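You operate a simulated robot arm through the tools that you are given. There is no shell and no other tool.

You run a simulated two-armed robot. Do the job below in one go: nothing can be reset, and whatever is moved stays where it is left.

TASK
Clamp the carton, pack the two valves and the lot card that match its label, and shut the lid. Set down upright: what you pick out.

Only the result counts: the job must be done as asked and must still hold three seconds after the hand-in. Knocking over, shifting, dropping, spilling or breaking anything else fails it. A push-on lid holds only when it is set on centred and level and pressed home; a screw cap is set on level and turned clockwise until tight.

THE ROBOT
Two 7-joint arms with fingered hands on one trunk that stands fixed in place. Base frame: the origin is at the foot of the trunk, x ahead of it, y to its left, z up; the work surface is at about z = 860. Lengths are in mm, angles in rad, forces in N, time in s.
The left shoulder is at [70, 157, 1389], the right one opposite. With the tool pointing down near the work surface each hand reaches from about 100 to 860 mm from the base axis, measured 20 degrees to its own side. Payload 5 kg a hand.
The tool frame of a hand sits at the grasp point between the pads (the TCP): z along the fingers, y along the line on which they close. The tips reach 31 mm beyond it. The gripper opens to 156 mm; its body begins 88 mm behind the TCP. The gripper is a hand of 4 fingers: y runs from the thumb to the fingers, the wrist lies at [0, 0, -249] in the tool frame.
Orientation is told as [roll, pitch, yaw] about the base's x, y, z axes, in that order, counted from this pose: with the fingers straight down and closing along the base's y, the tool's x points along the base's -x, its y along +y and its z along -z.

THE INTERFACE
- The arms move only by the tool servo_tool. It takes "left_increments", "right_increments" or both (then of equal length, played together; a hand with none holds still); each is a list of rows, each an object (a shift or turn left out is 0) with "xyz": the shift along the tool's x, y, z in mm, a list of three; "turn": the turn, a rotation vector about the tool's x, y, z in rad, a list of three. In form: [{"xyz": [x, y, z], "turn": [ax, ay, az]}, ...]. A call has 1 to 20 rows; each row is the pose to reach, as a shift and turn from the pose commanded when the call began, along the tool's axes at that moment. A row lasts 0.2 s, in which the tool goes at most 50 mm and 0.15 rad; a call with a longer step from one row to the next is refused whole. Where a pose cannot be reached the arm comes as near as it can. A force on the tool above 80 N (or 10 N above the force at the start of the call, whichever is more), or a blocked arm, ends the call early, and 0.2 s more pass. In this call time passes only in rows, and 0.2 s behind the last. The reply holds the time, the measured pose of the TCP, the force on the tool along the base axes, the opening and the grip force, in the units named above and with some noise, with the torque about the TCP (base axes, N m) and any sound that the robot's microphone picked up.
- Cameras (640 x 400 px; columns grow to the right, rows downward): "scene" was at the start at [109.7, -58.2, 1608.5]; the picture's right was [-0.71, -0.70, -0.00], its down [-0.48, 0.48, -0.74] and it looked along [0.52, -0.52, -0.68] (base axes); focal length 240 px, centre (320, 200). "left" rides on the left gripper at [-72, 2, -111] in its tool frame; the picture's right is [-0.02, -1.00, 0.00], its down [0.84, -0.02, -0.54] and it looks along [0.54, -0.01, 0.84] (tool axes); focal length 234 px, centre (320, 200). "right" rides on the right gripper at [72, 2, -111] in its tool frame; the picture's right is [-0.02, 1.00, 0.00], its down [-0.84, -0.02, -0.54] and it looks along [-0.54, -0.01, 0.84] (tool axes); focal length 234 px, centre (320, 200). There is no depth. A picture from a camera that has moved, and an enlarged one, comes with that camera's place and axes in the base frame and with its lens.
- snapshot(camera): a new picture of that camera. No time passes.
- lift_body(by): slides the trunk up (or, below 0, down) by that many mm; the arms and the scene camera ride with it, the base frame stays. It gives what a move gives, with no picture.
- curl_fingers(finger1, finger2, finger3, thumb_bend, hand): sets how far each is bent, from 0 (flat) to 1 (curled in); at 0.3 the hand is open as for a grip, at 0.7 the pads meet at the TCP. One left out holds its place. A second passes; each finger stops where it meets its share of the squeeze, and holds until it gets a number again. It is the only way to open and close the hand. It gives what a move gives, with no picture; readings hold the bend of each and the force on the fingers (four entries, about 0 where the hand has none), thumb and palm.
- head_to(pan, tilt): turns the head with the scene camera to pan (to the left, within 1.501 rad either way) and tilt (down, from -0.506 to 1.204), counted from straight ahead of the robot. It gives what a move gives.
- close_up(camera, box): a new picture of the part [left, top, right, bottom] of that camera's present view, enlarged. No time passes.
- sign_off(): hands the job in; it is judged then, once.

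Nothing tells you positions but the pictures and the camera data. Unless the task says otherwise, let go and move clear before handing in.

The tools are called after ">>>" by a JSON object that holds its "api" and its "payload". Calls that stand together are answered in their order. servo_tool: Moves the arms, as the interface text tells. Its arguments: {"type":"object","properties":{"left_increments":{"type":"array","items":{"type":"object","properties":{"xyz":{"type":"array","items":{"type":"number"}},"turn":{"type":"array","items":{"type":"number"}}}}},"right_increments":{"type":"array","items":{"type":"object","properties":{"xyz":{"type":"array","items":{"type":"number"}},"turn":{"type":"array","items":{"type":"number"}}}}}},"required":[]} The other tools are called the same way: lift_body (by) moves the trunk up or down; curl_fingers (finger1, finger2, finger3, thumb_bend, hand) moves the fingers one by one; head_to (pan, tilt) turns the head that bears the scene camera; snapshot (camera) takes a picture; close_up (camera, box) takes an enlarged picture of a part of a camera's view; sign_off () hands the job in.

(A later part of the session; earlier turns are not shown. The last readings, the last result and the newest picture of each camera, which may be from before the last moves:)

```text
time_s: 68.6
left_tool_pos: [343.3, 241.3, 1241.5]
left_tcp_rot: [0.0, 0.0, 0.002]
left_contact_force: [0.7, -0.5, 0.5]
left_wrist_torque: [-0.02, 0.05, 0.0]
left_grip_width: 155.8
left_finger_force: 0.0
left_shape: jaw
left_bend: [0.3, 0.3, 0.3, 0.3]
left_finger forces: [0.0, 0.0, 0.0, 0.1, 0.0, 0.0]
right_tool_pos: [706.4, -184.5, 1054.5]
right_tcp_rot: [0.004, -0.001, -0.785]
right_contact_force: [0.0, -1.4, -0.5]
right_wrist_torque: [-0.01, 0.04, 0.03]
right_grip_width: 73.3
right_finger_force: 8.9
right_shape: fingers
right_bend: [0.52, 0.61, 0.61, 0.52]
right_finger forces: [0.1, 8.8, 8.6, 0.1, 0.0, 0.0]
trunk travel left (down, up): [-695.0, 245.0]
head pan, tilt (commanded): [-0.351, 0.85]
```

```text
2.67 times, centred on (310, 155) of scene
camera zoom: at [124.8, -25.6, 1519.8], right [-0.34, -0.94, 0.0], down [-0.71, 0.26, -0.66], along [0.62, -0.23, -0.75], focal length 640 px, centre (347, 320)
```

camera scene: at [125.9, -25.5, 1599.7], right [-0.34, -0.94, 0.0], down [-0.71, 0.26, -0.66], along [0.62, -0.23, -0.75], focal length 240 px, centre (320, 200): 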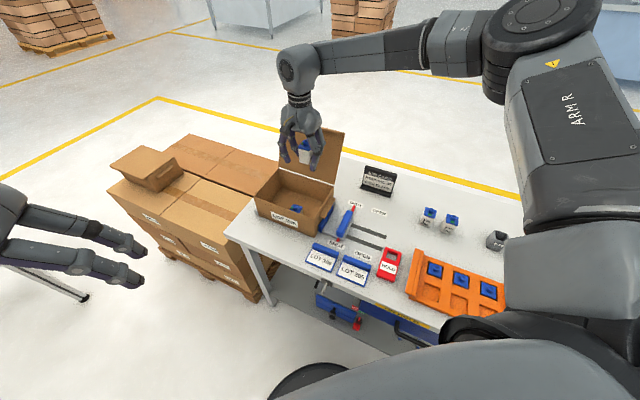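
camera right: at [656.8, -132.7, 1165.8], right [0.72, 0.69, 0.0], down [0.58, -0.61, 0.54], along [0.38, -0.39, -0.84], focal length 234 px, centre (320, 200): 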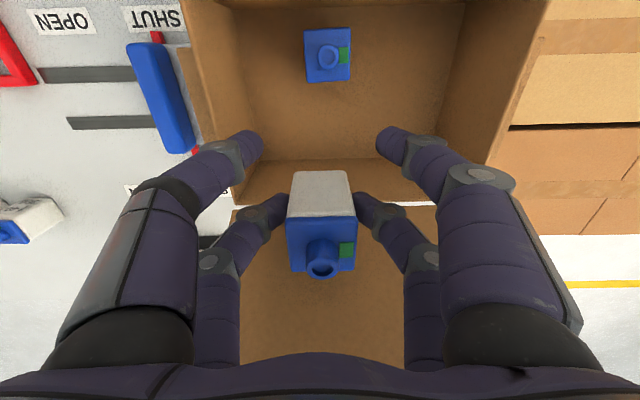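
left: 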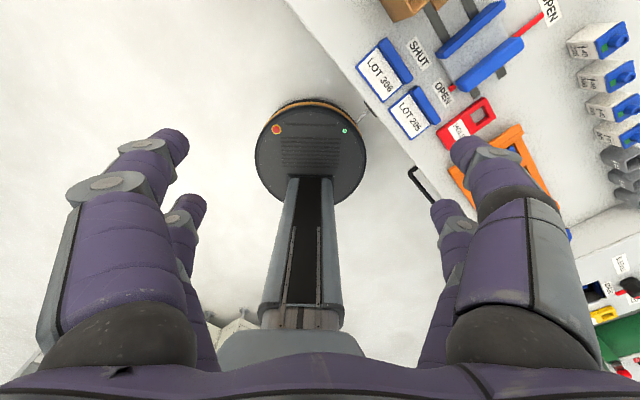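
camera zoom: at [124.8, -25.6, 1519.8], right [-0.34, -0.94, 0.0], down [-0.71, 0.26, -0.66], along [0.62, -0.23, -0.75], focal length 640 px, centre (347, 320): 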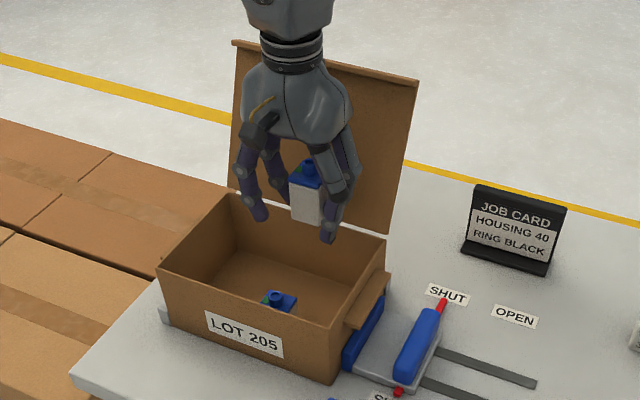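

Good clearance to the back rim. I'll tuck the idle finger pair in a little for wall clearance and lower further.

>>> {"api": "curl_fingers", "payload": {"hand": "right", "finger1": 0.6, "thumb_bend": 0.6}}

>>> {"api": "lift_body", "payload": {"by": -80}}

>>> {"api": "snapshot", "payload": {"camera": "right"}}

>>> {"api": "close_up", "payload": {"camera": "scene", "box": [220, 40, 380, 210]}}

```text
time_s: 69.6
left_tool_pos: [343.8, 242.9, 1242.7]
left_tcp_rot: [-0.002, 0.0, 0.0]
left_contact_force: [0.0, 0.0, -0.6]
left_wrist_torque: [0.01, 0.0, -0.01]
left_grip_width: 156.0
left_finger_force: 0.1
left_shape: jaw
left_bend: [0.3, 0.3, 0.3, 0.3]
left_finger forces: [0.1, 0.0, 0.0, 0.0, 0.0, 0.0]
right_tool_pos: [706.9, -184.8, 1055.3]
right_tcp_rot: [0.003, 0.0, -0.785]
right_contact_force: [-0.4, -1.2, -1.2]
right_wrist_torque: [0.02, 0.02, 0.02]
right_grip_width: 42.1
right_finger_force: 8.6
right_shape: fingers
right_bend: [0.6, 0.61, 0.61, 0.6]
right_finger forces: [0.0, 8.7, 8.6, 0.0, 0.0, 0.0]
trunk travel left (down, up): [-695.0, 245.0]
head pan, tilt (commanded): [-0.351, 0.85]
```

```text
time_s: 70.8
left_tool_pos: [343.8, 242.6, 1162.1]
left_tcp_rot: [0.0, 0.0, 0.003]
left_contact_force: [1.0, -0.4, 0.2]
left_wrist_torque: [0.03, 0.02, 0.01]
left_grip_width: 156.0
left_finger_force: 0.1
left_shape: jaw
left_bend: [0.3, 0.3, 0.3, 0.3]
left_finger forces: [0.0, 0.0, 0.1, 0.1, 0.0, 0.0]
right_tool_pos: [707.2, -184.1, 974.7]
right_tcp_rot: [0.004, 0.001, -0.784]
right_contact_force: [0.5, 0.4, -0.3]
right_wrist_torque: [0.08, 0.01, -0.03]
right_grip_width: 42.2
right_finger_force: 9.1
right_shape: fingers
right_bend: [0.6, 0.61, 0.61, 0.6]
right_finger forces: [0.0, 8.6, 8.6, 0.0, 0.0, 0.0]
trunk travel left (down, up): [-615.0, 325.0]
head pan, tilt (commanded): [-0.351, 0.85]
```

```text
taken
camera right: at [656.6, -132.7, 1085.9], right [0.72, 0.69, 0.0], down [0.58, -0.61, 0.54], along [0.38, -0.39, -0.84], focal length 234 px, centre (320, 200)
```

right: 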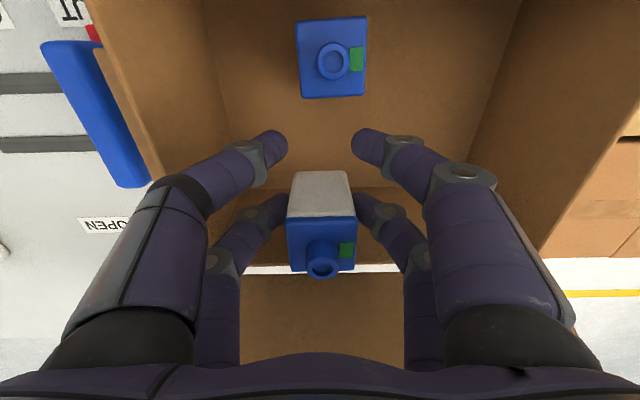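

```text
2.35 times, centred on (300, 125) of scene
camera zoom: at [124.5, -25.7, 1439.9], right [-0.34, -0.94, 0.0], down [-0.71, 0.26, -0.66], along [0.62, -0.23, -0.75], focal length 565 px, centre (367, 376)
```

zoom: 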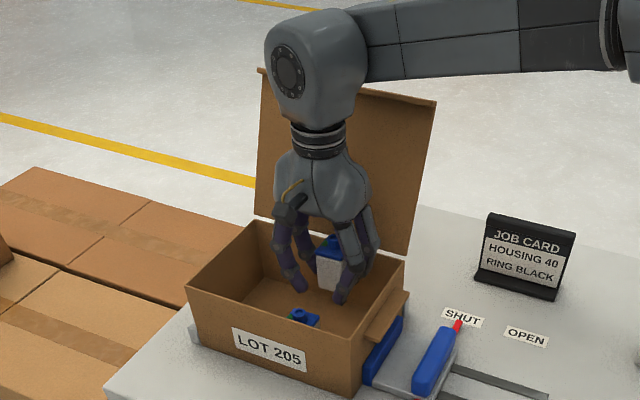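

Arm and lid stay well apart. Lowering the rest, then creeping to the floor.

>>> {"api": "lift_body", "payload": {"by": -54}}

>>> {"api": "servo_tool", "payload": {"right_increments": [{"xyz": [0, 0, 2]}, {"xyz": [0, 0, 4]}, {"xyz": [0, 0, 6]}]}}

>>> {"api": "snapshot", "payload": {"camera": "right"}}

```text
time_s: 71.8
left_tool_pos: [343.9, 240.1, 1108.1]
left_tcp_rot: [0.0, 0.0, 0.0]
left_contact_force: [-0.5, 0.4, 0.5]
left_wrist_torque: [0.0, 0.01, 0.02]
left_grip_width: 155.7
left_finger_force: 0.1
left_shape: jaw
left_bend: [0.3, 0.3, 0.3, 0.3]
left_finger forces: [0.0, 0.0, 0.1, 0.0, 0.0, 0.0]
right_tool_pos: [707.4, -184.1, 921.8]
right_tcp_rot: [0.002, -0.002, -0.784]
right_contact_force: [1.0, 0.5, -0.4]
right_wrist_torque: [0.02, 0.0, 0.02]
right_grip_width: 42.1
right_finger_force: 8.4
right_shape: fingers
right_bend: [0.6, 0.61, 0.61, 0.6]
right_finger forces: [0.1, 8.7, 8.8, 0.0, 0.0, 0.0]
trunk travel left (down, up): [-561.0, 379.0]
head pan, tilt (commanded): [-0.351, 0.85]
```

```text
time_s: 72.5
left_tool_pos: [344.9, 241.3, 1108.6]
left_tcp_rot: [0.0, 0.0, 0.001]
left_contact_force: [0.4, -0.3, 0.5]
left_wrist_torque: [0.0, -0.01, -0.02]
left_grip_width: 155.9
left_finger_force: 0.1
left_shape: jaw
left_bend: [0.3, 0.3, 0.3, 0.3]
left_finger forces: [0.1, 0.0, 0.0, 0.0, 0.0, 0.1]
right_tool_pos: [706.7, -184.1, 914.9]
right_tcp_rot: [0.004, -0.002, -0.784]
right_contact_force: [-0.2, 0.6, -1.4]
right_wrist_torque: [0.05, -0.01, 0.01]
right_grip_width: 42.0
right_finger_force: 8.5
right_shape: fingers
right_bend: [0.6, 0.61, 0.61, 0.6]
right_finger forces: [0.0, 8.7, 8.7, 0.0, 0.0, 0.0]
trunk travel left (down, up): [-561.0, 379.0]
head pan, tilt (commanded): [-0.351, 0.85]
```

```text
taken
camera right: at [655.8, -133.4, 1025.7], right [0.72, 0.69, 0.01], down [0.58, -0.61, 0.55], along [0.38, -0.39, -0.84], focal length 234 px, centre (320, 200)
```

right: 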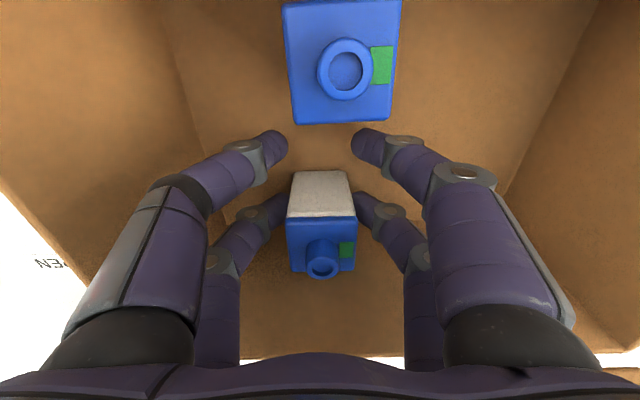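

No contact yet. Creeping down further.

>>> {"api": "servo_tool", "payload": {"right_increments": [{"xyz": [0, 0, 1]}, {"xyz": [0, 0, 2]}]}}

>>> {"api": "servo_tool", "payload": {"right_increments": [{"xyz": [0, 0, 1]}, {"xyz": [0, 0, 2]}]}}

```text
time_s: 73.2
left_tool_pos: [344.8, 241.4, 1107.7]
left_tcp_rot: [0.0, -0.001, 0.001]
left_contact_force: [0.5, -0.1, -0.7]
left_wrist_torque: [0.03, 0.04, 0.03]
left_grip_width: 156.1
left_finger_force: 0.0
left_shape: jaw
left_bend: [0.3, 0.3, 0.3, 0.3]
left_finger forces: [0.0, 0.0, 0.0, 0.0, 0.0, 0.0]
right_tool_pos: [706.9, -185.4, 914.6]
right_tcp_rot: [0.007, -0.003, -0.784]
right_contact_force: [0.2, 0.1, 1.2]
right_wrist_torque: [0.02, -0.07, -0.01]
right_grip_width: 42.4
right_finger_force: 9.3
right_shape: fingers
right_bend: [0.6, 0.61, 0.61, 0.6]
right_finger forces: [0.0, 9.0, 9.1, 0.1, 0.0, 0.1]
trunk travel left (down, up): [-561.0, 379.0]
head pan, tilt (commanded): [-0.351, 0.85]
```

```text
time_s: 73.8
left_tool_pos: [343.2, 241.8, 1108.2]
left_tcp_rot: [0.001, 0.0, 0.001]
left_contact_force: [-0.3, -0.2, -0.4]
left_wrist_torque: [0.01, 0.01, -0.01]
left_grip_width: 155.8
left_finger_force: 0.0
left_shape: jaw
left_bend: [0.3, 0.3, 0.3, 0.3]
left_finger forces: [0.1, 0.0, 0.0, 0.0, 0.0, 0.1]
right_tool_pos: [706.0, -184.0, 912.7]
right_tcp_rot: [0.007, -0.001, -0.784]
right_contact_force: [1.3, -0.1, 5.8]
right_wrist_torque: [-0.06, -0.14, 0.0]
right_grip_width: 42.0
right_finger_force: 10.1
right_shape: fingers
right_bend: [0.6, 0.61, 0.61, 0.6]
right_finger forces: [0.0, 10.4, 9.7, 0.0, 0.0, 0.1]
trunk travel left (down, up): [-561.0, 379.0]
head pan, tilt (commanded): [-0.351, 0.85]
```

Floor contact at about 6 N. Releasing valve 4 and backing straight up.

>>> {"api": "curl_fingers", "payload": {"hand": "right", "finger2": 0.54, "finger3": 0.54}}

>>> {"api": "snapshot", "payload": {"camera": "right"}}

```text
time_s: 74.8
left_tool_pos: [344.6, 241.7, 1108.8]
left_tcp_rot: [0.0, 0.001, 0.001]
left_contact_force: [-0.5, 0.0, 0.3]
left_wrist_torque: [-0.03, -0.01, -0.02]
left_grip_width: 155.8
left_finger_force: 0.0
left_shape: jaw
left_bend: [0.3, 0.3, 0.3, 0.3]
left_finger forces: [0.0, 0.1, 0.0, 0.0, 0.1, 0.0]
right_tool_pos: [705.0, -185.1, 912.8]
right_tcp_rot: [0.006, -0.003, -0.785]
right_contact_force: [0.0, 0.5, 0.9]
right_wrist_torque: [0.05, 0.03, -0.05]
right_grip_width: 42.2
right_finger_force: 0.2
right_shape: fingers
right_bend: [0.6, 0.54, 0.54, 0.6]
right_finger forces: [0.1, 0.0, 0.0, 0.0, 0.0, 0.0]
trunk travel left (down, up): [-561.0, 379.0]
head pan, tilt (commanded): [-0.351, 0.85]
```

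```text
taken
camera right: at [654.9, -133.9, 1022.6], right [0.72, 0.69, 0.01], down [0.58, -0.61, 0.55], along [0.38, -0.39, -0.84], focal length 234 px, centre (320, 200)
```

right: 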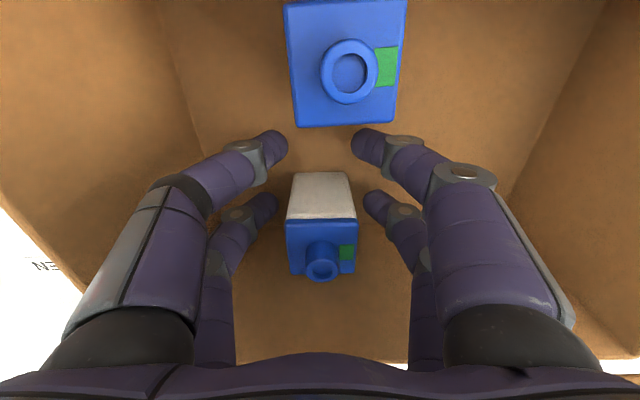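

>>> {"api": "close_up", "payload": {"camera": "right", "box": [240, 120, 400, 300]}}

>>> {"api": "lift_body", "payload": {"by": 100}}

>>> {"api": "lift_body", "payload": {"by": 114}}

>>> {"api": "snapshot", "payload": {"camera": "right"}}

>>> {"api": "close_up", "payload": {"camera": "scene", "box": [240, 90, 380, 250]}}

```text
2.22 times, centred on (320, 210) of right
camera zoom: at [654.9, -133.9, 1022.6], right [0.72, 0.69, 0.01], down [0.58, -0.61, 0.55], along [0.38, -0.39, -0.84], focal length 520 px, centre (320, 178)
```

zoom: 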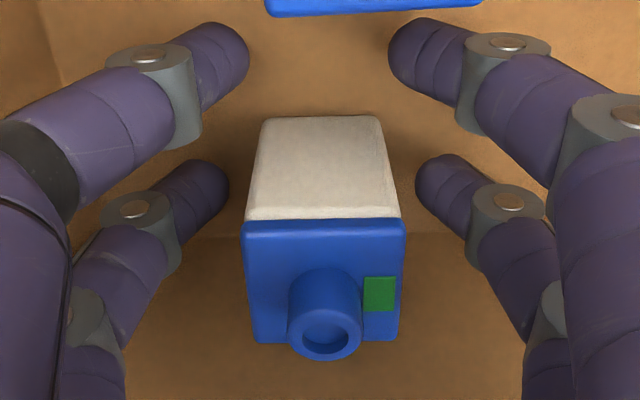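

```text
time_s: 76.1
left_tool_pos: [344.5, 242.2, 1208.5]
left_tcp_rot: [0.001, 0.0, 0.0]
left_contact_force: [-0.7, -0.4, 0.9]
left_wrist_torque: [-0.03, -0.01, 0.0]
left_grip_width: 156.0
left_finger_force: 0.1
left_shape: jaw
left_bend: [0.3, 0.3, 0.3, 0.3]
left_finger forces: [0.0, 0.0, 0.0, 0.0, 0.0, 0.0]
right_tool_pos: [706.1, -185.4, 1012.1]
right_tcp_rot: [0.005, -0.002, -0.785]
right_contact_force: [0.6, 1.1, 0.0]
right_wrist_torque: [0.03, 0.03, -0.03]
right_grip_width: 42.3
right_finger_force: 0.0
right_shape: fingers
right_bend: [0.6, 0.54, 0.54, 0.6]
right_finger forces: [0.0, 0.0, 0.1, 0.0, 0.0, 0.1]
trunk travel left (down, up): [-661.0, 279.0]
head pan, tilt (commanded): [-0.351, 0.85]
```

```text
time_s: 77.5
left_tool_pos: [344.0, 242.1, 1321.2]
left_tcp_rot: [-0.002, 0.0, 0.001]
left_contact_force: [-0.6, 0.3, -0.1]
left_wrist_torque: [-0.01, 0.0, -0.02]
left_grip_width: 156.0
left_finger_force: 0.0
left_shape: jaw
left_bend: [0.3, 0.3, 0.3, 0.3]
left_finger forces: [0.0, 0.1, 0.0, 0.1, 0.1, 0.1]
right_tool_pos: [705.5, -184.6, 1125.3]
right_tcp_rot: [0.008, -0.002, -0.786]
right_contact_force: [0.2, -0.6, 0.2]
right_wrist_torque: [-0.01, 0.01, -0.02]
right_grip_width: 42.1
right_finger_force: 0.0
right_shape: fingers
right_bend: [0.6, 0.54, 0.54, 0.6]
right_finger forces: [0.0, 0.0, 0.0, 0.0, 0.0, 0.0]
trunk travel left (down, up): [-775.0, 165.0]
head pan, tilt (commanded): [-0.351, 0.85]
```

```text
taken
camera right: at [655.1, -133.9, 1236.3], right [0.72, 0.69, 0.01], down [0.58, -0.61, 0.55], along [0.38, -0.39, -0.84], focal length 234 px, centre (320, 200)
```

right: 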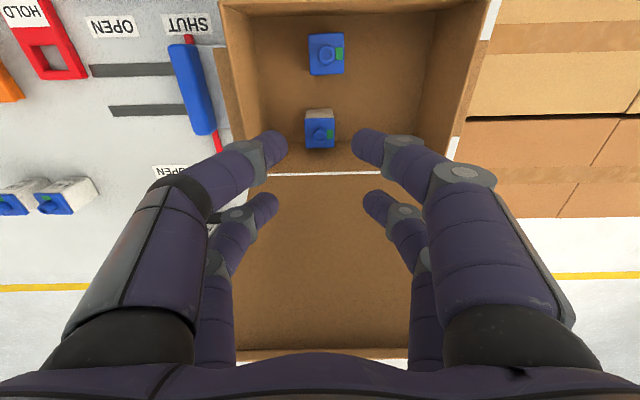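

```text
2.50 times, centred on (310, 170) of scene
camera zoom: at [124.8, -25.6, 1599.7], right [-0.34, -0.94, 0.0], down [-0.71, 0.26, -0.66], along [0.62, -0.23, -0.75], focal length 600 px, centre (345, 275)
```

zoom: 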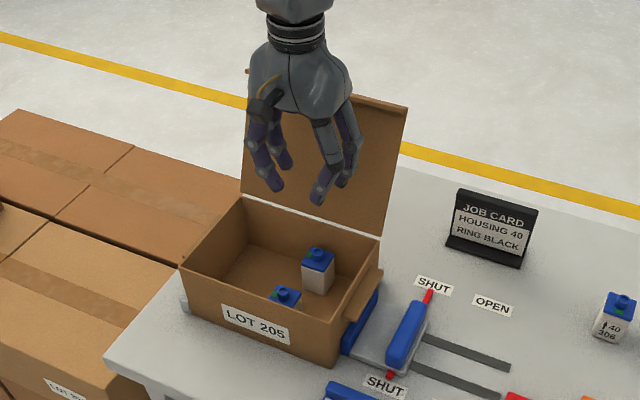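

Both 205 valves stand upright in the carton. Next is the LOT 205 card; first I'll test in free air whether the right arm can reach the left part of the carton with the hand turned +45°, as that placing will need.

>>> {"api": "servo_tool", "payload": {"right_increments": [{"xyz": [2, 9, -2], "turn": [0, 0, -0.143]}, {"xyz": [4, 18, -4], "turn": [0, 0, -0.286]}, {"xyz": [6, 27, -6], "turn": [0, 0, -0.429]}, {"xyz": [8, 36, -8], "turn": [0, 0, -0.572]}, {"xyz": [10, 45, -10], "turn": [0, 0, -0.715]}, {"xyz": [12, 54, -12], "turn": [0, 0, -0.858]}, {"xyz": [14, 63, -14], "turn": [0, 0, -1.001]}, {"xyz": [16, 72, -16], "turn": [0, 0, -1.144]}, {"xyz": [18, 81, -18], "turn": [0, 0, -1.287]}, {"xyz": [19, 90, -20], "turn": [0, 0, -1.43]}, {"xyz": [20, 98.5, -22], "turn": [0, 0, -1.571]}]}}

>>> {"api": "snapshot", "payload": {"camera": "right"}}

>>> {"api": "snapshot", "payload": {"camera": "scene"}}

```text
time_s: 79.9
left_tool_pos: [344.6, 241.1, 1321.2]
left_tcp_rot: [0.0, 0.0, 0.001]
left_contact_force: [-0.9, -0.6, -0.3]
left_wrist_torque: [-0.01, 0.0, -0.02]
left_grip_width: 155.8
left_finger_force: 0.1
left_shape: jaw
left_bend: [0.3, 0.3, 0.3, 0.3]
left_finger forces: [0.1, 0.0, 0.0, 0.0, 0.0, 0.0]
right_tool_pos: [692.4, -149.0, 1163.6]
right_tcp_rot: [-0.003, -0.009, 0.788]
right_contact_force: [0.1, 0.3, -0.1]
right_wrist_torque: [-0.02, 0.02, 0.04]
right_grip_width: 42.2
right_finger_force: 0.1
right_shape: fingers
right_bend: [0.6, 0.54, 0.54, 0.6]
right_finger forces: [0.0, 0.1, 0.0, 0.1, 0.0, 0.0]
right hand out of reach, approached as far as the arm can: row 1, 2, 3, 4, 5, 6, 7, 8, 9, 10, 11
trunk travel left (down, up): [-775.0, 165.0]
head pan, tilt (commanded): [-0.351, 0.85]
```

```text
taken
camera right: at [639.1, -200.1, 1272.9], right [-0.69, 0.72, 0.0], down [0.6, 0.58, 0.55], along [0.4, 0.38, -0.83], focal length 234 px, centre (320, 200)
```

right: 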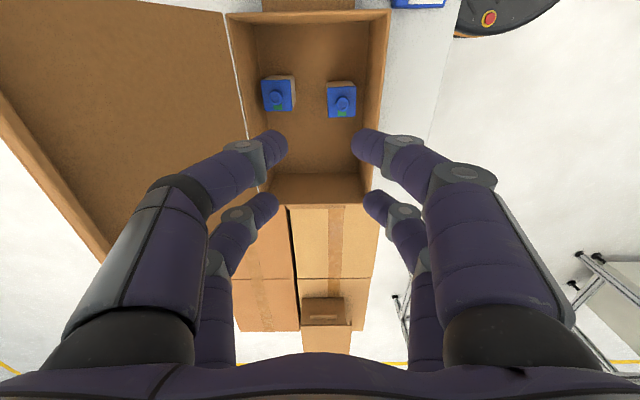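

```text
taken
camera scene: at [124.6, -25.5, 1599.8], right [-0.34, -0.94, 0.0], down [-0.71, 0.26, -0.66], along [0.62, -0.23, -0.75], focal length 240 px, centre (320, 200)
```

scene: 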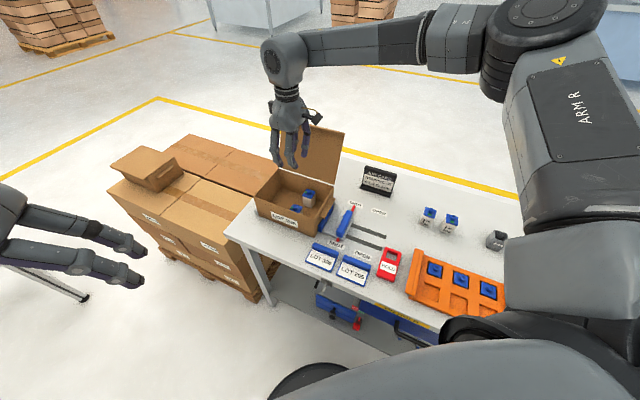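

The right arm stops short at about (692,-149) at this height. Reach seemed to grow when the hand is high relative to the shoulder, so I'll raise the arm, lower the trunk, and try again in free air.

>>> {"api": "servo_tool", "payload": {"right_increments": [{"xyz": [0, 0, -30]}, {"xyz": [0, 0, -60]}, {"xyz": [0, 0, -90]}, {"xyz": [0, 0, -120]}, {"xyz": [0, 0, -150]}]}}

>>> {"api": "lift_body", "payload": {"by": -170}}

>>> {"api": "servo_tool", "payload": {"right_increments": [{"xyz": [-10, 0, 0]}, {"xyz": [-20, 0, 0]}, {"xyz": [-30, 0, 0]}, {"xyz": [-40, 0, 0]}, {"xyz": [-50, 0, 0]}, {"xyz": [-60, 0, 0]}]}}

>>> {"api": "snapshot", "payload": {"camera": "scene"}}

```text
time_s: 81.1
left_tool_pos: [344.0, 241.5, 1322.1]
left_tcp_rot: [-0.001, 0.001, 0.0]
left_contact_force: [0.5, 0.5, -0.4]
left_wrist_torque: [-0.01, -0.03, 0.01]
left_grip_width: 155.9
left_finger_force: 0.0
left_shape: jaw
left_bend: [0.3, 0.3, 0.3, 0.3]
left_finger forces: [0.0, 0.0, 0.1, 0.1, 0.0, 0.0]
right_tool_pos: [694.8, -149.2, 1317.5]
right_tcp_rot: [-0.002, -0.007, 0.786]
right_contact_force: [-0.2, 1.3, -0.2]
right_wrist_torque: [-0.01, 0.0, 0.02]
right_grip_width: 42.1
right_finger_force: 0.1
right_shape: fingers
right_bend: [0.6, 0.54, 0.54, 0.6]
right_finger forces: [0.0, 0.0, 0.0, 0.0, 0.0, 0.1]
trunk travel left (down, up): [-775.0, 165.0]
head pan, tilt (commanded): [-0.351, 0.85]
```

```text
time_s: 83.0
left_tool_pos: [342.8, 240.9, 1151.6]
left_tcp_rot: [0.0, 0.001, 0.0]
left_contact_force: [-0.3, -0.2, -0.9]
left_wrist_torque: [0.0, -0.03, 0.01]
left_grip_width: 155.9
left_finger_force: 0.0
left_shape: jaw
left_bend: [0.3, 0.3, 0.3, 0.3]
left_finger forces: [0.0, 0.0, 0.1, 0.1, 0.0, 0.0]
right_tool_pos: [694.2, -149.5, 1147.7]
right_tcp_rot: [-0.001, -0.009, 0.784]
right_contact_force: [0.0, 0.2, 0.0]
right_wrist_torque: [0.02, 0.01, 0.01]
right_grip_width: 42.1
right_finger_force: 0.0
right_shape: fingers
right_bend: [0.6, 0.54, 0.54, 0.6]
right_finger forces: [0.0, 0.1, 0.0, 0.0, 0.0, 0.0]
trunk travel left (down, up): [-605.0, 335.0]
head pan, tilt (commanded): [-0.351, 0.85]
```

```text
time_s: 84.5
left_tool_pos: [344.6, 241.9, 1151.7]
left_tcp_rot: [0.0, 0.0, 0.002]
left_contact_force: [0.3, -0.3, 0.3]
left_wrist_torque: [0.0, -0.02, -0.02]
left_grip_width: 155.9
left_finger_force: 0.0
left_shape: jaw
left_bend: [0.3, 0.3, 0.3, 0.3]
left_finger forces: [0.0, 0.0, 0.0, 0.0, 0.0, 0.0]
right_tool_pos: [694.8, -145.2, 1142.6]
right_tcp_rot: [0.0, -0.008, 0.787]
right_contact_force: [0.4, -0.1, -0.2]
right_wrist_torque: [0.01, 0.01, 0.02]
right_grip_width: 41.7
right_finger_force: 0.0
right_shape: fingers
right_bend: [0.6, 0.54, 0.54, 0.6]
right_finger forces: [0.0, 0.0, 0.0, 0.0, 0.0, 0.0]
right hand out of reach, approached as far as the arm can: row 1, 2, 3, 4, 5, 6
trunk travel left (down, up): [-605.0, 335.0]
head pan, tilt (commanded): [-0.351, 0.85]
```

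```text
taken
camera scene: at [124.7, -25.5, 1429.8], right [-0.34, -0.94, 0.0], down [-0.71, 0.26, -0.66], along [0.62, -0.23, -0.75], focal length 240 px, centre (320, 200)
```

scene: 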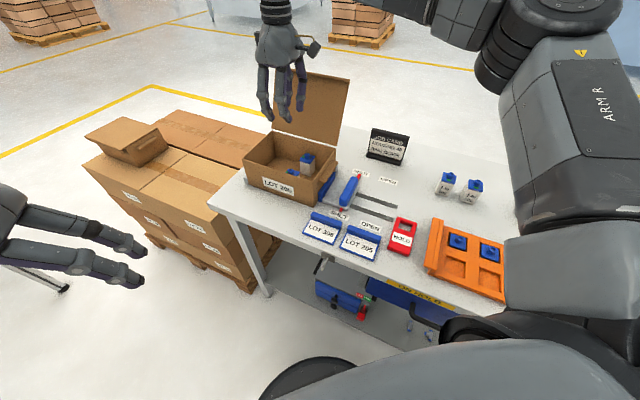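

Same limit, so the right arm cannot get to the left part of the carton with the hand straight down. I'll park it to the right and test the left arm there instead.

>>> {"api": "lift_body", "payload": {"by": 170}}

>>> {"api": "servo_tool", "payload": {"right_increments": [{"xyz": [48, 0, 0]}, {"xyz": [96, 0, 0]}, {"xyz": [144, 0, 0]}, {"xyz": [192, 0, 0]}, {"xyz": [240, 0, 0]}, {"xyz": [288, 0, 0]}, {"xyz": [336, 0, 0]}, {"xyz": [384, 0, 0]}, {"xyz": [432, 0, 0]}, {"xyz": [480, 0, 0]}]}}

>>> {"api": "snapshot", "payload": {"camera": "scene"}}

```text
time_s: 86.4
left_tool_pos: [343.3, 243.1, 1321.8]
left_tcp_rot: [0.0, -0.001, 0.001]
left_contact_force: [-0.8, -0.2, 0.5]
left_wrist_torque: [0.02, 0.01, -0.03]
left_grip_width: 155.9
left_finger_force: 0.0
left_shape: jaw
left_bend: [0.3, 0.3, 0.3, 0.3]
left_finger forces: [0.0, 0.0, 0.0, 0.1, 0.1, 0.0]
right_tool_pos: [696.3, -144.9, 1313.0]
right_tcp_rot: [-0.002, -0.008, 0.784]
right_contact_force: [-0.1, -0.6, 0.4]
right_wrist_torque: [-0.02, -0.02, 0.0]
right_grip_width: 42.0
right_finger_force: 0.1
right_shape: fingers
right_bend: [0.6, 0.54, 0.54, 0.6]
right_finger forces: [0.0, 0.1, 0.1, 0.0, 0.0, 0.1]
trunk travel left (down, up): [-775.0, 165.0]
head pan, tilt (commanded): [-0.351, 0.85]
```

```text
time_s: 88.6
left_tool_pos: [340.5, 242.0, 1322.8]
left_tcp_rot: [0.0, -0.003, 0.0]
left_contact_force: [-0.8, 0.6, -0.3]
left_wrist_torque: [0.01, -0.09, -0.02]
left_grip_width: 156.2
left_finger_force: 0.1
left_shape: jaw
left_bend: [0.3, 0.3, 0.3, 0.3]
left_finger forces: [0.0, 0.1, 0.0, 0.0, 0.0, 0.0]
right_tool_pos: [353.2, -486.1, 1311.4]
right_tcp_rot: [-0.001, -0.013, 0.787]
right_contact_force: [0.0, -1.2, 0.4]
right_wrist_torque: [-0.03, -0.02, 0.01]
right_grip_width: 42.0
right_finger_force: 0.0
right_shape: fingers
right_bend: [0.6, 0.54, 0.54, 0.6]
right_finger forces: [0.1, 0.0, 0.0, 0.0, 0.0, 0.0]
trunk travel left (down, up): [-775.0, 165.0]
head pan, tilt (commanded): [-0.351, 0.85]
```

```text
taken
camera scene: at [119.8, -25.9, 1600.1], right [-0.34, -0.94, 0.0], down [-0.7, 0.26, -0.66], along [0.62, -0.23, -0.75], focal length 240 px, centre (320, 200)
```

scene: 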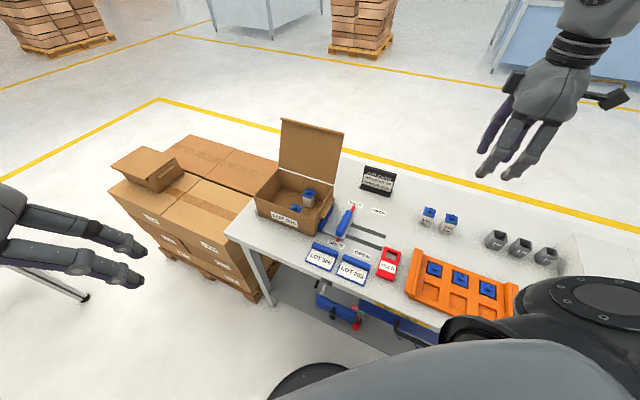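

The right arm is parked clear. Now testing the left hand's reach above the left part of the carton, fingers tucked and turned to +45°.

>>> {"api": "curl_fingers", "payload": {"hand": "left", "finger1": 0.58, "finger2": 0.58, "finger3": 0.58, "thumb_bend": 0.58}}

>>> {"api": "servo_tool", "payload": {"left_increments": [{"xyz": [-28.6, -25.7, 8], "turn": [0, 0, -0.056]}, {"xyz": [-57.3, -51.4, 16], "turn": [0, 0, -0.112]}, {"xyz": [-85.9, -77.1, 24], "turn": [0, 0, -0.168]}, {"xyz": [-114.6, -102.9, 32], "turn": [0, 0, -0.224]}, {"xyz": [-143.2, -128.6, 40], "turn": [0, 0, -0.28]}, {"xyz": [-171.9, -154.3, 48], "turn": [0, 0, -0.336]}, {"xyz": [-200.5, -180, 56], "turn": [0, 0, -0.392]}, {"xyz": [-229.1, -205.7, 64], "turn": [0, 0, -0.449]}, {"xyz": [-257.8, -231.4, 74], "turn": [0, 0, -0.505]}, {"xyz": [-286.4, -257.1, 84], "turn": [0, 0, -0.561]}, {"xyz": [-315.1, -282.9, 100], "turn": [0, 0, -0.617]}, {"xyz": [-343.7, -308.6, 120], "turn": [0, 0, -0.673]}, {"xyz": [-372.4, -334.3, 140], "turn": [0, 0, -0.729]}, {"xyz": [-401, -360, 160], "turn": [0, 0, -0.785]}]}}

>>> {"api": "snapshot", "payload": {"camera": "scene"}}

>>> {"api": "snapshot", "payload": {"camera": "left"}}

```text
time_s: 89.6
left_tool_pos: [343.4, 242.8, 1321.7]
left_tcp_rot: [0.0, 0.0, 0.0]
left_contact_force: [1.0, 0.2, -0.1]
left_wrist_torque: [-0.01, 0.01, 0.0]
left_grip_width: 53.7
left_finger_force: 0.1
left_shape: fingers
left_bend: [0.57, 0.57, 0.57, 0.57]
left_finger forces: [0.1, 0.0, 0.0, 0.1, 0.0, 0.1]
right_tool_pos: [355.9, -486.9, 1310.6]
right_tcp_rot: [-0.002, -0.01, 0.786]
right_contact_force: [0.3, 0.5, 0.7]
right_wrist_torque: [-0.01, 0.0, 0.0]
right_grip_width: 42.0
right_finger_force: 0.0
right_shape: fingers
right_bend: [0.6, 0.54, 0.54, 0.6]
right_finger forces: [0.0, 0.1, 0.0, 0.0, 0.0, 0.1]
trunk travel left (down, up): [-775.0, 165.0]
head pan, tilt (commanded): [-0.351, 0.85]
```

```text
time_s: 92.6
left_tool_pos: [745.3, -122.1, 1159.4]
left_tcp_rot: [0.002, -0.002, 0.786]
left_contact_force: [0.4, -0.1, -0.1]
left_wrist_torque: [-0.02, -0.02, 0.01]
left_grip_width: 53.8
left_finger_force: 0.1
left_shape: fingers
left_bend: [0.57, 0.57, 0.57, 0.57]
left_finger forces: [0.0, 0.0, 0.0, 0.0, 0.0, 0.0]
right_tool_pos: [357.4, -490.8, 1308.5]
right_tcp_rot: [0.004, -0.011, 0.786]
right_contact_force: [0.1, -1.6, -0.7]
right_wrist_torque: [0.04, 0.01, 0.01]
right_grip_width: 42.1
right_finger_force: 0.1
right_shape: fingers
right_bend: [0.6, 0.54, 0.54, 0.6]
right_finger forces: [0.0, 0.0, 0.1, 0.0, 0.0, 0.0]
trunk travel left (down, up): [-775.0, 165.0]
head pan, tilt (commanded): [-0.351, 0.85]
```

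```text
taken
camera scene: at [125.0, -30.2, 1599.7], right [-0.34, -0.94, 0.0], down [-0.71, 0.26, -0.66], along [0.62, -0.22, -0.75], focal length 240 px, centre (320, 200)
```

scene: 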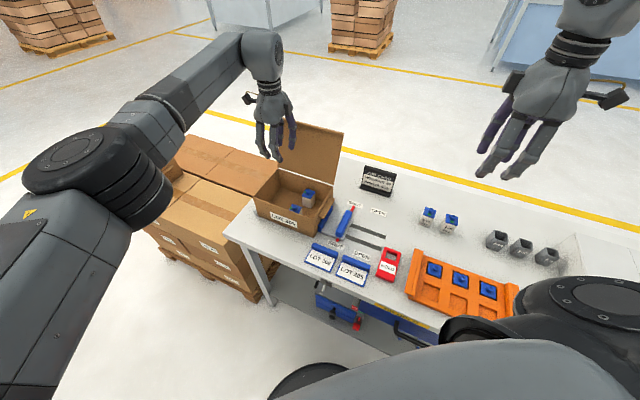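

```text
taken
camera left: at [791.9, -70.3, 1270.7], right [0.72, -0.69, 0.0], down [-0.58, -0.61, 0.54], along [-0.38, -0.39, -0.84], focal length 234 px, centre (320, 200)
```

left: 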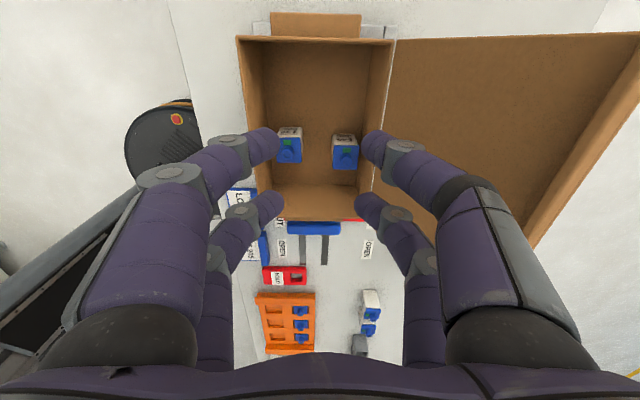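

The left arm reaches there easily, so it will handle the card. I'll bring it back over the LOT 205 card and look at it closely.

>>> {"api": "servo_tool", "payload": {"left_increments": [{"xyz": [40.8, 15.3, 0]}, {"xyz": [81.6, 30.6, 0]}, {"xyz": [122.5, 46, 0]}, {"xyz": [163.3, 61.3, 0]}, {"xyz": [204.1, 76.6, 0]}, {"xyz": [244.9, 92, 0]}, {"xyz": [285.8, 107.3, 0]}, {"xyz": [326.6, 122.6, 0]}, {"xyz": [326.6, 122.6, 40]}, {"xyz": [326.6, 122.6, 80]}, {"xyz": [326.6, 122.6, 105]}]}}

>>> {"api": "snapshot", "payload": {"camera": "left"}}

>>> {"api": "snapshot", "payload": {"camera": "scene"}}

```text
time_s: 95.0
left_tool_pos: [427.5, -264.7, 1055.8]
left_tcp_rot: [0.001, 0.001, 0.785]
left_contact_force: [1.0, -0.4, -0.1]
left_wrist_torque: [0.01, -0.04, -0.03]
left_grip_width: 53.7
left_finger_force: 0.0
left_shape: fingers
left_bend: [0.57, 0.57, 0.57, 0.57]
left_finger forces: [0.1, 0.0, 0.0, 0.0, 0.0, 0.0]
right_tool_pos: [355.3, -488.4, 1310.0]
right_tcp_rot: [-0.001, -0.008, 0.786]
right_contact_force: [0.5, -0.4, 0.6]
right_wrist_torque: [0.0, 0.02, -0.03]
right_grip_width: 41.6
right_finger_force: 0.0
right_shape: fingers
right_bend: [0.6, 0.54, 0.54, 0.6]
right_finger forces: [0.0, 0.0, 0.1, 0.0, 0.0, 0.0]
trunk travel left (down, up): [-775.0, 165.0]
head pan, tilt (commanded): [-0.351, 0.85]
```

```text
taken
camera left: at [475.0, -211.7, 1167.0], right [0.72, -0.69, 0.0], down [-0.58, -0.61, 0.54], along [-0.38, -0.39, -0.84], focal length 234 px, centre (320, 200)
```

left: 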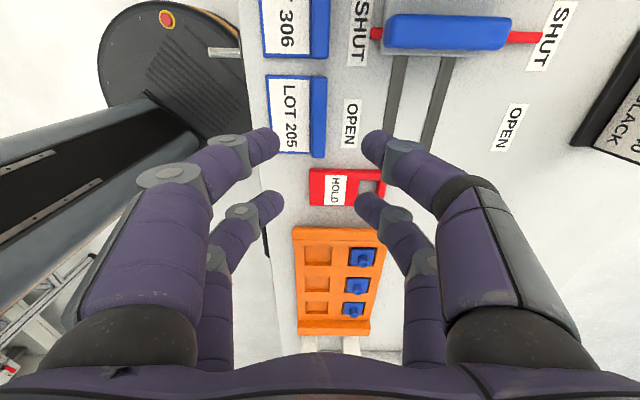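

```text
taken
camera scene: at [123.8, -27.2, 1599.9], right [-0.34, -0.94, 0.0], down [-0.71, 0.26, -0.66], along [0.62, -0.23, -0.75], focal length 240 px, centre (320, 200)
```

scene: 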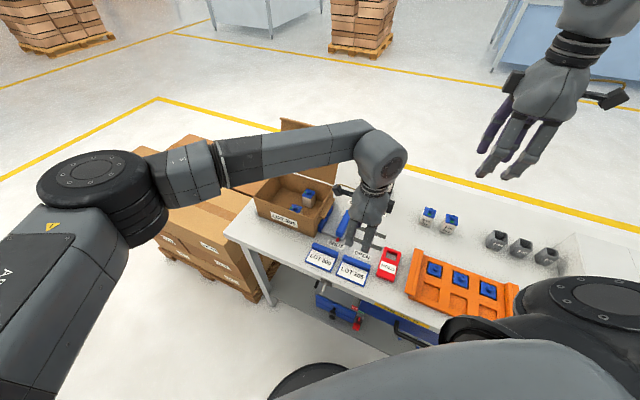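

The card and its ridge are right under the hand. Zooming in to measure the ridge.

>>> {"api": "close_up", "payload": {"camera": "left", "box": [250, 55, 370, 175]}}

>>> {"api": "close_up", "payload": {"camera": "scene", "box": [300, 215, 400, 295]}}

```text
3.33 times, centred on (310, 115) of left
camera zoom: at [475.0, -211.7, 1167.0], right [0.72, -0.69, 0.0], down [-0.58, -0.61, 0.54], along [-0.38, -0.39, -0.84], focal length 781 px, centre (353, 483)
```

zoom: 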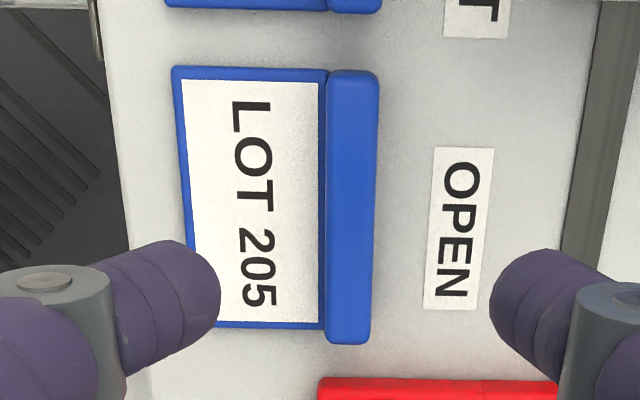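

```text
5.00 times, centred on (350, 255) of scene
camera zoom: at [123.8, -27.2, 1599.9], right [-0.34, -0.94, 0.0], down [-0.71, 0.26, -0.66], along [0.62, -0.23, -0.75], focal length 1200 px, centre (170, -75)
```

zoom: 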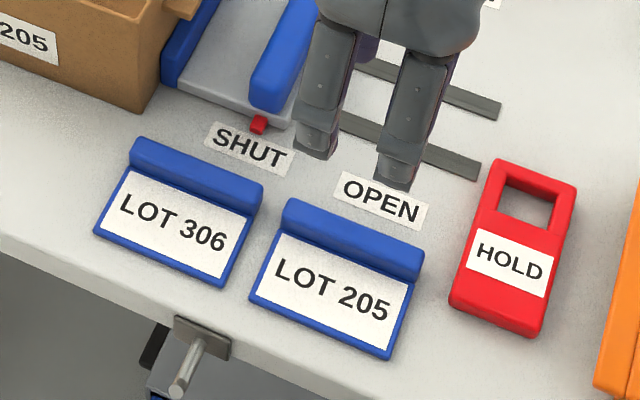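

The ridge is about 18 mm thick and centred within 2 mm of the tool. Descending toward it.

>>> {"api": "servo_tool", "payload": {"left_increments": [{"xyz": [0, 2, 30]}, {"xyz": [0, 2, 60]}, {"xyz": [0, 2, 90]}, {"xyz": [0, 2, 115]}]}}

>>> {"api": "snapshot", "payload": {"camera": "left"}}

>>> {"api": "close_up", "payload": {"camera": "scene", "box": [300, 200, 400, 290]}}

```text
time_s: 96.0
left_tool_pos: [426.8, -262.8, 942.0]
left_tcp_rot: [0.001, 0.001, 0.785]
left_contact_force: [0.0, 0.4, -0.1]
left_wrist_torque: [0.02, 0.01, 0.0]
left_grip_width: 53.5
left_finger_force: 0.1
left_shape: fingers
left_bend: [0.57, 0.57, 0.57, 0.57]
left_finger forces: [0.0, 0.0, 0.0, 0.1, 0.0, 0.0]
right_tool_pos: [355.7, -487.2, 1310.0]
right_tcp_rot: [0.0, -0.009, 0.786]
right_contact_force: [-0.1, 0.0, 0.4]
right_wrist_torque: [0.01, -0.01, -0.02]
right_grip_width: 41.7
right_finger_force: 0.0
right_shape: fingers
right_bend: [0.6, 0.54, 0.54, 0.6]
right_finger forces: [0.0, 0.0, 0.1, 0.0, 0.0, 0.0]
trunk travel left (down, up): [-775.0, 165.0]
head pan, tilt (commanded): [-0.351, 0.85]
```

```text
taken
camera left: at [474.2, -211.3, 1052.9], right [0.72, -0.69, 0.0], down [-0.58, -0.61, 0.54], along [-0.38, -0.39, -0.84], focal length 234 px, centre (320, 200)
```

left: 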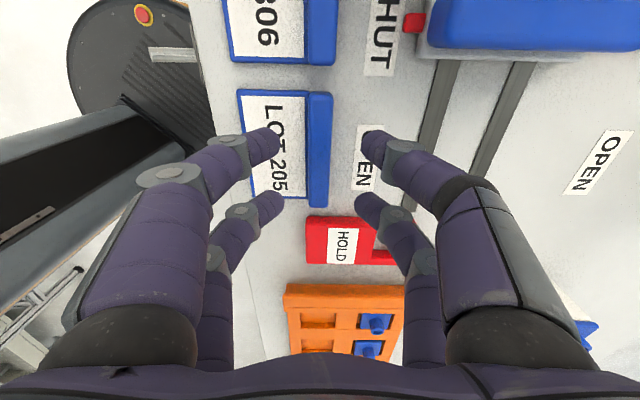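

```text
4.44 times, centred on (350, 245) of scene
camera zoom: at [124.9, -26.3, 1599.8], right [-0.34, -0.94, 0.0], down [-0.71, 0.26, -0.66], along [0.62, -0.23, -0.75], focal length 1067 px, centre (187, 0)
```

zoom: 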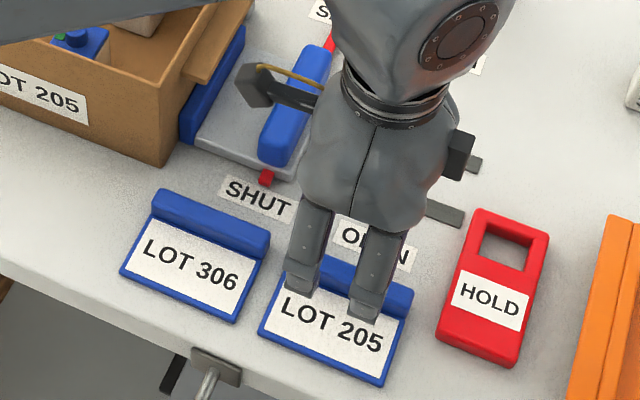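

Aligned. Descending the last stretch gently.

>>> {"api": "servo_tool", "payload": {"left_increments": [{"xyz": [0, -1, 12]}, {"xyz": [0, -1, 24]}, {"xyz": [0, -1, 32]}, {"xyz": [0, -1, 37]}]}}

>>> {"api": "snapshot", "payload": {"camera": "left"}}

>>> {"api": "close_up", "payload": {"camera": "scene", "box": [310, 220, 390, 290]}}

```text
time_s: 97.0
left_tool_pos: [425.9, -261.5, 904.6]
left_tcp_rot: [0.001, 0.0, 0.785]
left_contact_force: [-0.4, 0.2, 2.4]
left_wrist_torque: [0.05, 0.04, 0.01]
left_grip_width: 53.6
left_finger_force: 1.1
left_shape: fingers
left_bend: [0.57, 0.57, 0.57, 0.57]
left_finger forces: [1.1, 1.0, 0.1, 0.0, 0.0, 0.0]
right_tool_pos: [356.0, -487.0, 1309.4]
right_tcp_rot: [-0.001, -0.009, 0.786]
right_contact_force: [-0.4, 0.0, -0.2]
right_wrist_torque: [-0.03, 0.03, 0.01]
right_grip_width: 41.7
right_finger_force: 0.1
right_shape: fingers
right_bend: [0.6, 0.54, 0.54, 0.6]
right_finger forces: [0.1, 0.1, 0.1, 0.0, 0.0, 0.0]
trunk travel left (down, up): [-775.0, 165.0]
head pan, tilt (commanded): [-0.351, 0.85]
```

```text
taken
camera left: at [474.2, -209.3, 1015.6], right [0.72, -0.69, 0.0], down [-0.58, -0.61, 0.54], along [-0.38, -0.39, -0.84], focal length 234 px, centre (320, 200)
```

left: 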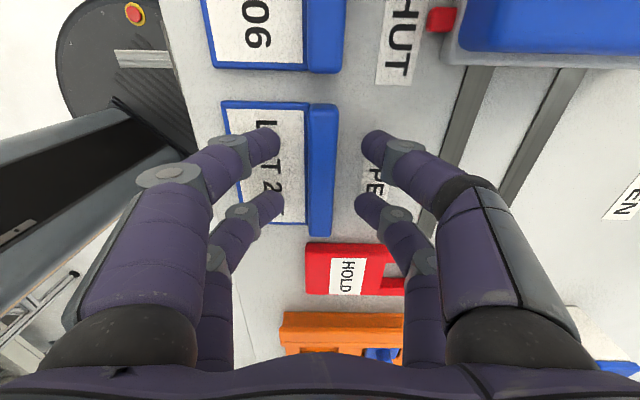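

```text
5.71 times, centred on (350, 255) of scene
camera zoom: at [124.3, -26.0, 1599.9], right [-0.34, -0.94, 0.0], down [-0.71, 0.26, -0.66], along [0.62, -0.23, -0.75], focal length 1372 px, centre (149, -114)
```

zoom: 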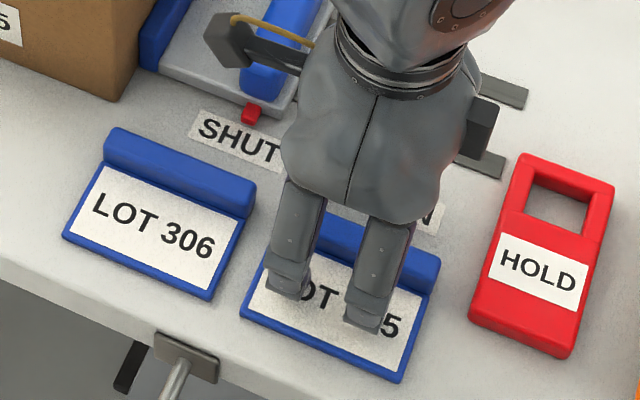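

The front fingertips just touch the card's plate. I'll lift 3 mm, narrow the fingers around the ridge, and settle again before gripping.

>>> {"api": "servo_tool", "payload": {"left_increments": [{"xyz": [0, 0, -4]}]}}

>>> {"api": "curl_fingers", "payload": {"hand": "left", "finger1": 0.63, "finger2": 0.63, "finger3": 0.63, "thumb_bend": 0.63}}

>>> {"api": "servo_tool", "payload": {"left_increments": [{"xyz": [0, 0, 2]}, {"xyz": [0, 0, 4]}, {"xyz": [0, 0, 6]}]}}

>>> {"api": "snapshot", "payload": {"camera": "left"}}

```text
time_s: 97.4
left_tool_pos: [427.5, -261.7, 909.2]
left_tcp_rot: [-0.001, 0.0, 0.785]
left_contact_force: [0.2, -0.4, 0.2]
left_wrist_torque: [0.02, -0.05, -0.01]
left_grip_width: 53.6
left_finger_force: 0.0
left_shape: fingers
left_bend: [0.57, 0.57, 0.57, 0.57]
left_finger forces: [0.0, 0.1, 0.0, 0.0, 0.0, 0.0]
right_tool_pos: [356.6, -486.2, 1309.8]
right_tcp_rot: [-0.002, -0.009, 0.785]
right_contact_force: [0.4, 0.9, 0.6]
right_wrist_torque: [0.0, 0.04, 0.01]
right_grip_width: 42.0
right_finger_force: 0.1
right_shape: fingers
right_bend: [0.6, 0.54, 0.54, 0.6]
right_finger forces: [0.0, 0.0, 0.0, 0.0, 0.1, 0.0]
trunk travel left (down, up): [-775.0, 165.0]
head pan, tilt (commanded): [-0.351, 0.85]
```

```text
time_s: 98.4
left_tool_pos: [426.6, -262.1, 908.3]
left_tcp_rot: [0.0, 0.0, 0.786]
left_contact_force: [0.2, 0.2, 0.1]
left_wrist_torque: [0.02, -0.01, -0.01]
left_grip_width: 30.7
left_finger_force: 0.2
left_shape: fingers
left_bend: [0.63, 0.63, 0.63, 0.63]
left_finger forces: [0.0, 0.0, 0.0, 0.1, 0.0, 0.1]
right_tool_pos: [356.1, -486.3, 1310.1]
right_tcp_rot: [-0.002, -0.01, 0.783]
right_contact_force: [-0.1, -0.1, 1.0]
right_wrist_torque: [0.02, 0.0, -0.01]
right_grip_width: 41.9
right_finger_force: 0.1
right_shape: fingers
right_bend: [0.6, 0.54, 0.54, 0.6]
right_finger forces: [0.0, 0.0, 0.0, 0.0, 0.0, 0.1]
trunk travel left (down, up): [-775.0, 165.0]
head pan, tilt (commanded): [-0.351, 0.85]
```

```text
time_s: 99.2
left_tool_pos: [427.2, -262.1, 903.0]
left_tcp_rot: [0.001, -0.001, 0.785]
left_contact_force: [-0.8, 1.7, 1.9]
left_wrist_torque: [0.1, 0.08, -0.02]
left_grip_width: 30.5
left_finger_force: 1.8
left_shape: fingers
left_bend: [0.63, 0.63, 0.63, 0.63]
left_finger forces: [1.4, 1.7, 0.0, 0.1, 0.0, 0.1]
right_tool_pos: [354.8, -485.6, 1309.9]
right_tcp_rot: [-0.003, -0.009, 0.786]
right_contact_force: [0.0, -0.7, -0.2]
right_wrist_torque: [-0.01, -0.01, 0.04]
right_grip_width: 42.0
right_finger_force: 0.1
right_shape: fingers
right_bend: [0.6, 0.54, 0.54, 0.6]
right_finger forces: [0.0, 0.1, 0.0, 0.0, 0.0, 0.1]
trunk travel left (down, up): [-775.0, 165.0]
head pan, tilt (commanded): [-0.351, 0.85]
```

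```text
taken
camera left: at [474.5, -209.5, 1013.5], right [0.72, -0.69, 0.0], down [-0.58, -0.61, 0.54], along [-0.38, -0.39, -0.84], focal length 234 px, centre (320, 200)
```

left: 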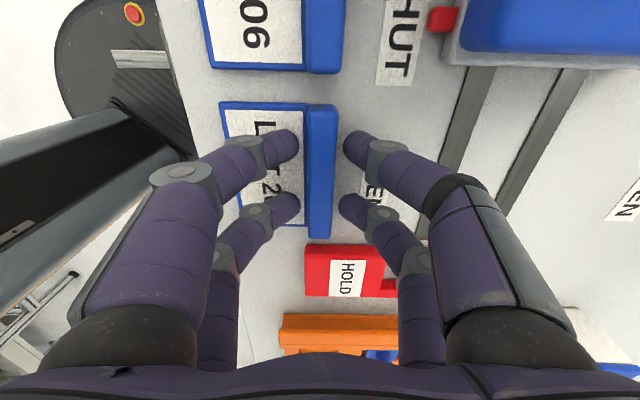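

Light touch on the plate again. Raising 1.5 mm and closing all fingers on the ridge.

>>> {"api": "servo_tool", "payload": {"left_increments": [{"xyz": [0, 0, -1.5]}]}}

>>> {"api": "curl_fingers", "payload": {"hand": "left", "finger1": 0.72, "finger2": 0.72, "finger3": 0.72, "thumb_bend": 0.72}}

>>> {"api": "snapshot", "payload": {"camera": "left"}}

>>> {"api": "close_up", "payload": {"camera": "left", "box": [210, 90, 430, 260]}}

```text
time_s: 99.6
left_tool_pos: [426.1, -262.4, 903.7]
left_tcp_rot: [-0.001, -0.001, 0.787]
left_contact_force: [-1.1, 0.3, -0.1]
left_wrist_torque: [0.02, 0.03, 0.02]
left_grip_width: 30.2
left_finger_force: 0.1
left_shape: fingers
left_bend: [0.63, 0.63, 0.63, 0.63]
left_finger forces: [0.2, 0.1, 0.1, 0.1, 0.0, 0.0]
right_tool_pos: [356.1, -487.6, 1310.1]
right_tcp_rot: [0.001, -0.009, 0.786]
right_contact_force: [-0.5, -1.2, 0.4]
right_wrist_torque: [0.02, 0.0, 0.03]
right_grip_width: 41.8
right_finger_force: 0.0
right_shape: fingers
right_bend: [0.6, 0.54, 0.54, 0.6]
right_finger forces: [0.1, 0.0, 0.0, 0.0, 0.0, 0.1]
trunk travel left (down, up): [-775.0, 165.0]
head pan, tilt (commanded): [-0.351, 0.85]
```

```text
time_s: 100.6
left_tool_pos: [426.0, -261.9, 903.2]
left_tcp_rot: [0.001, 0.001, 0.786]
left_contact_force: [-0.7, -0.9, 0.2]
left_wrist_torque: [-0.02, -0.03, 0.02]
left_grip_width: 17.2
left_finger_force: 14.7
left_shape: fingers
left_bend: [0.65, 0.65, 0.66, 0.69]
left_finger forces: [7.3, 7.1, 6.4, 0.0, 7.8, 0.0]
right_tool_pos: [356.4, -486.2, 1310.8]
right_tcp_rot: [0.0, -0.007, 0.784]
right_contact_force: [-0.5, 0.3, -0.3]
right_wrist_torque: [0.01, -0.01, 0.02]
right_grip_width: 41.8
right_finger_force: 0.1
right_shape: fingers
right_bend: [0.6, 0.54, 0.54, 0.6]
right_finger forces: [0.0, 0.0, 0.1, 0.0, 0.1, 0.0]
trunk travel left (down, up): [-775.0, 165.0]
head pan, tilt (commanded): [-0.351, 0.85]
```

```text
taken
camera left: at [474.4, -209.9, 1014.4], right [0.72, -0.69, 0.0], down [-0.58, -0.61, 0.54], along [-0.38, -0.39, -0.84], focal length 234 px, centre (320, 200)
```

left: 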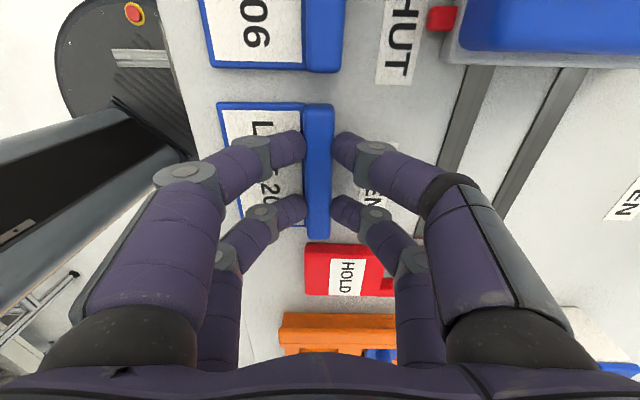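

```text
2.35 times, centred on (320, 175) of left
camera zoom: at [474.4, -209.9, 1014.4], right [0.72, -0.69, 0.0], down [-0.58, -0.61, 0.54], along [-0.38, -0.39, -0.84], focal length 551 px, centre (320, 259)
```

zoom: 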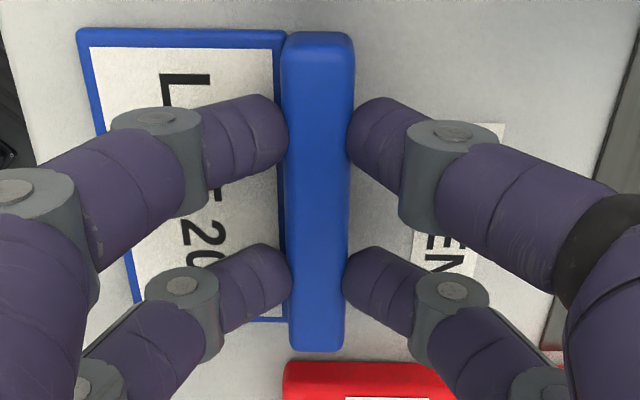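

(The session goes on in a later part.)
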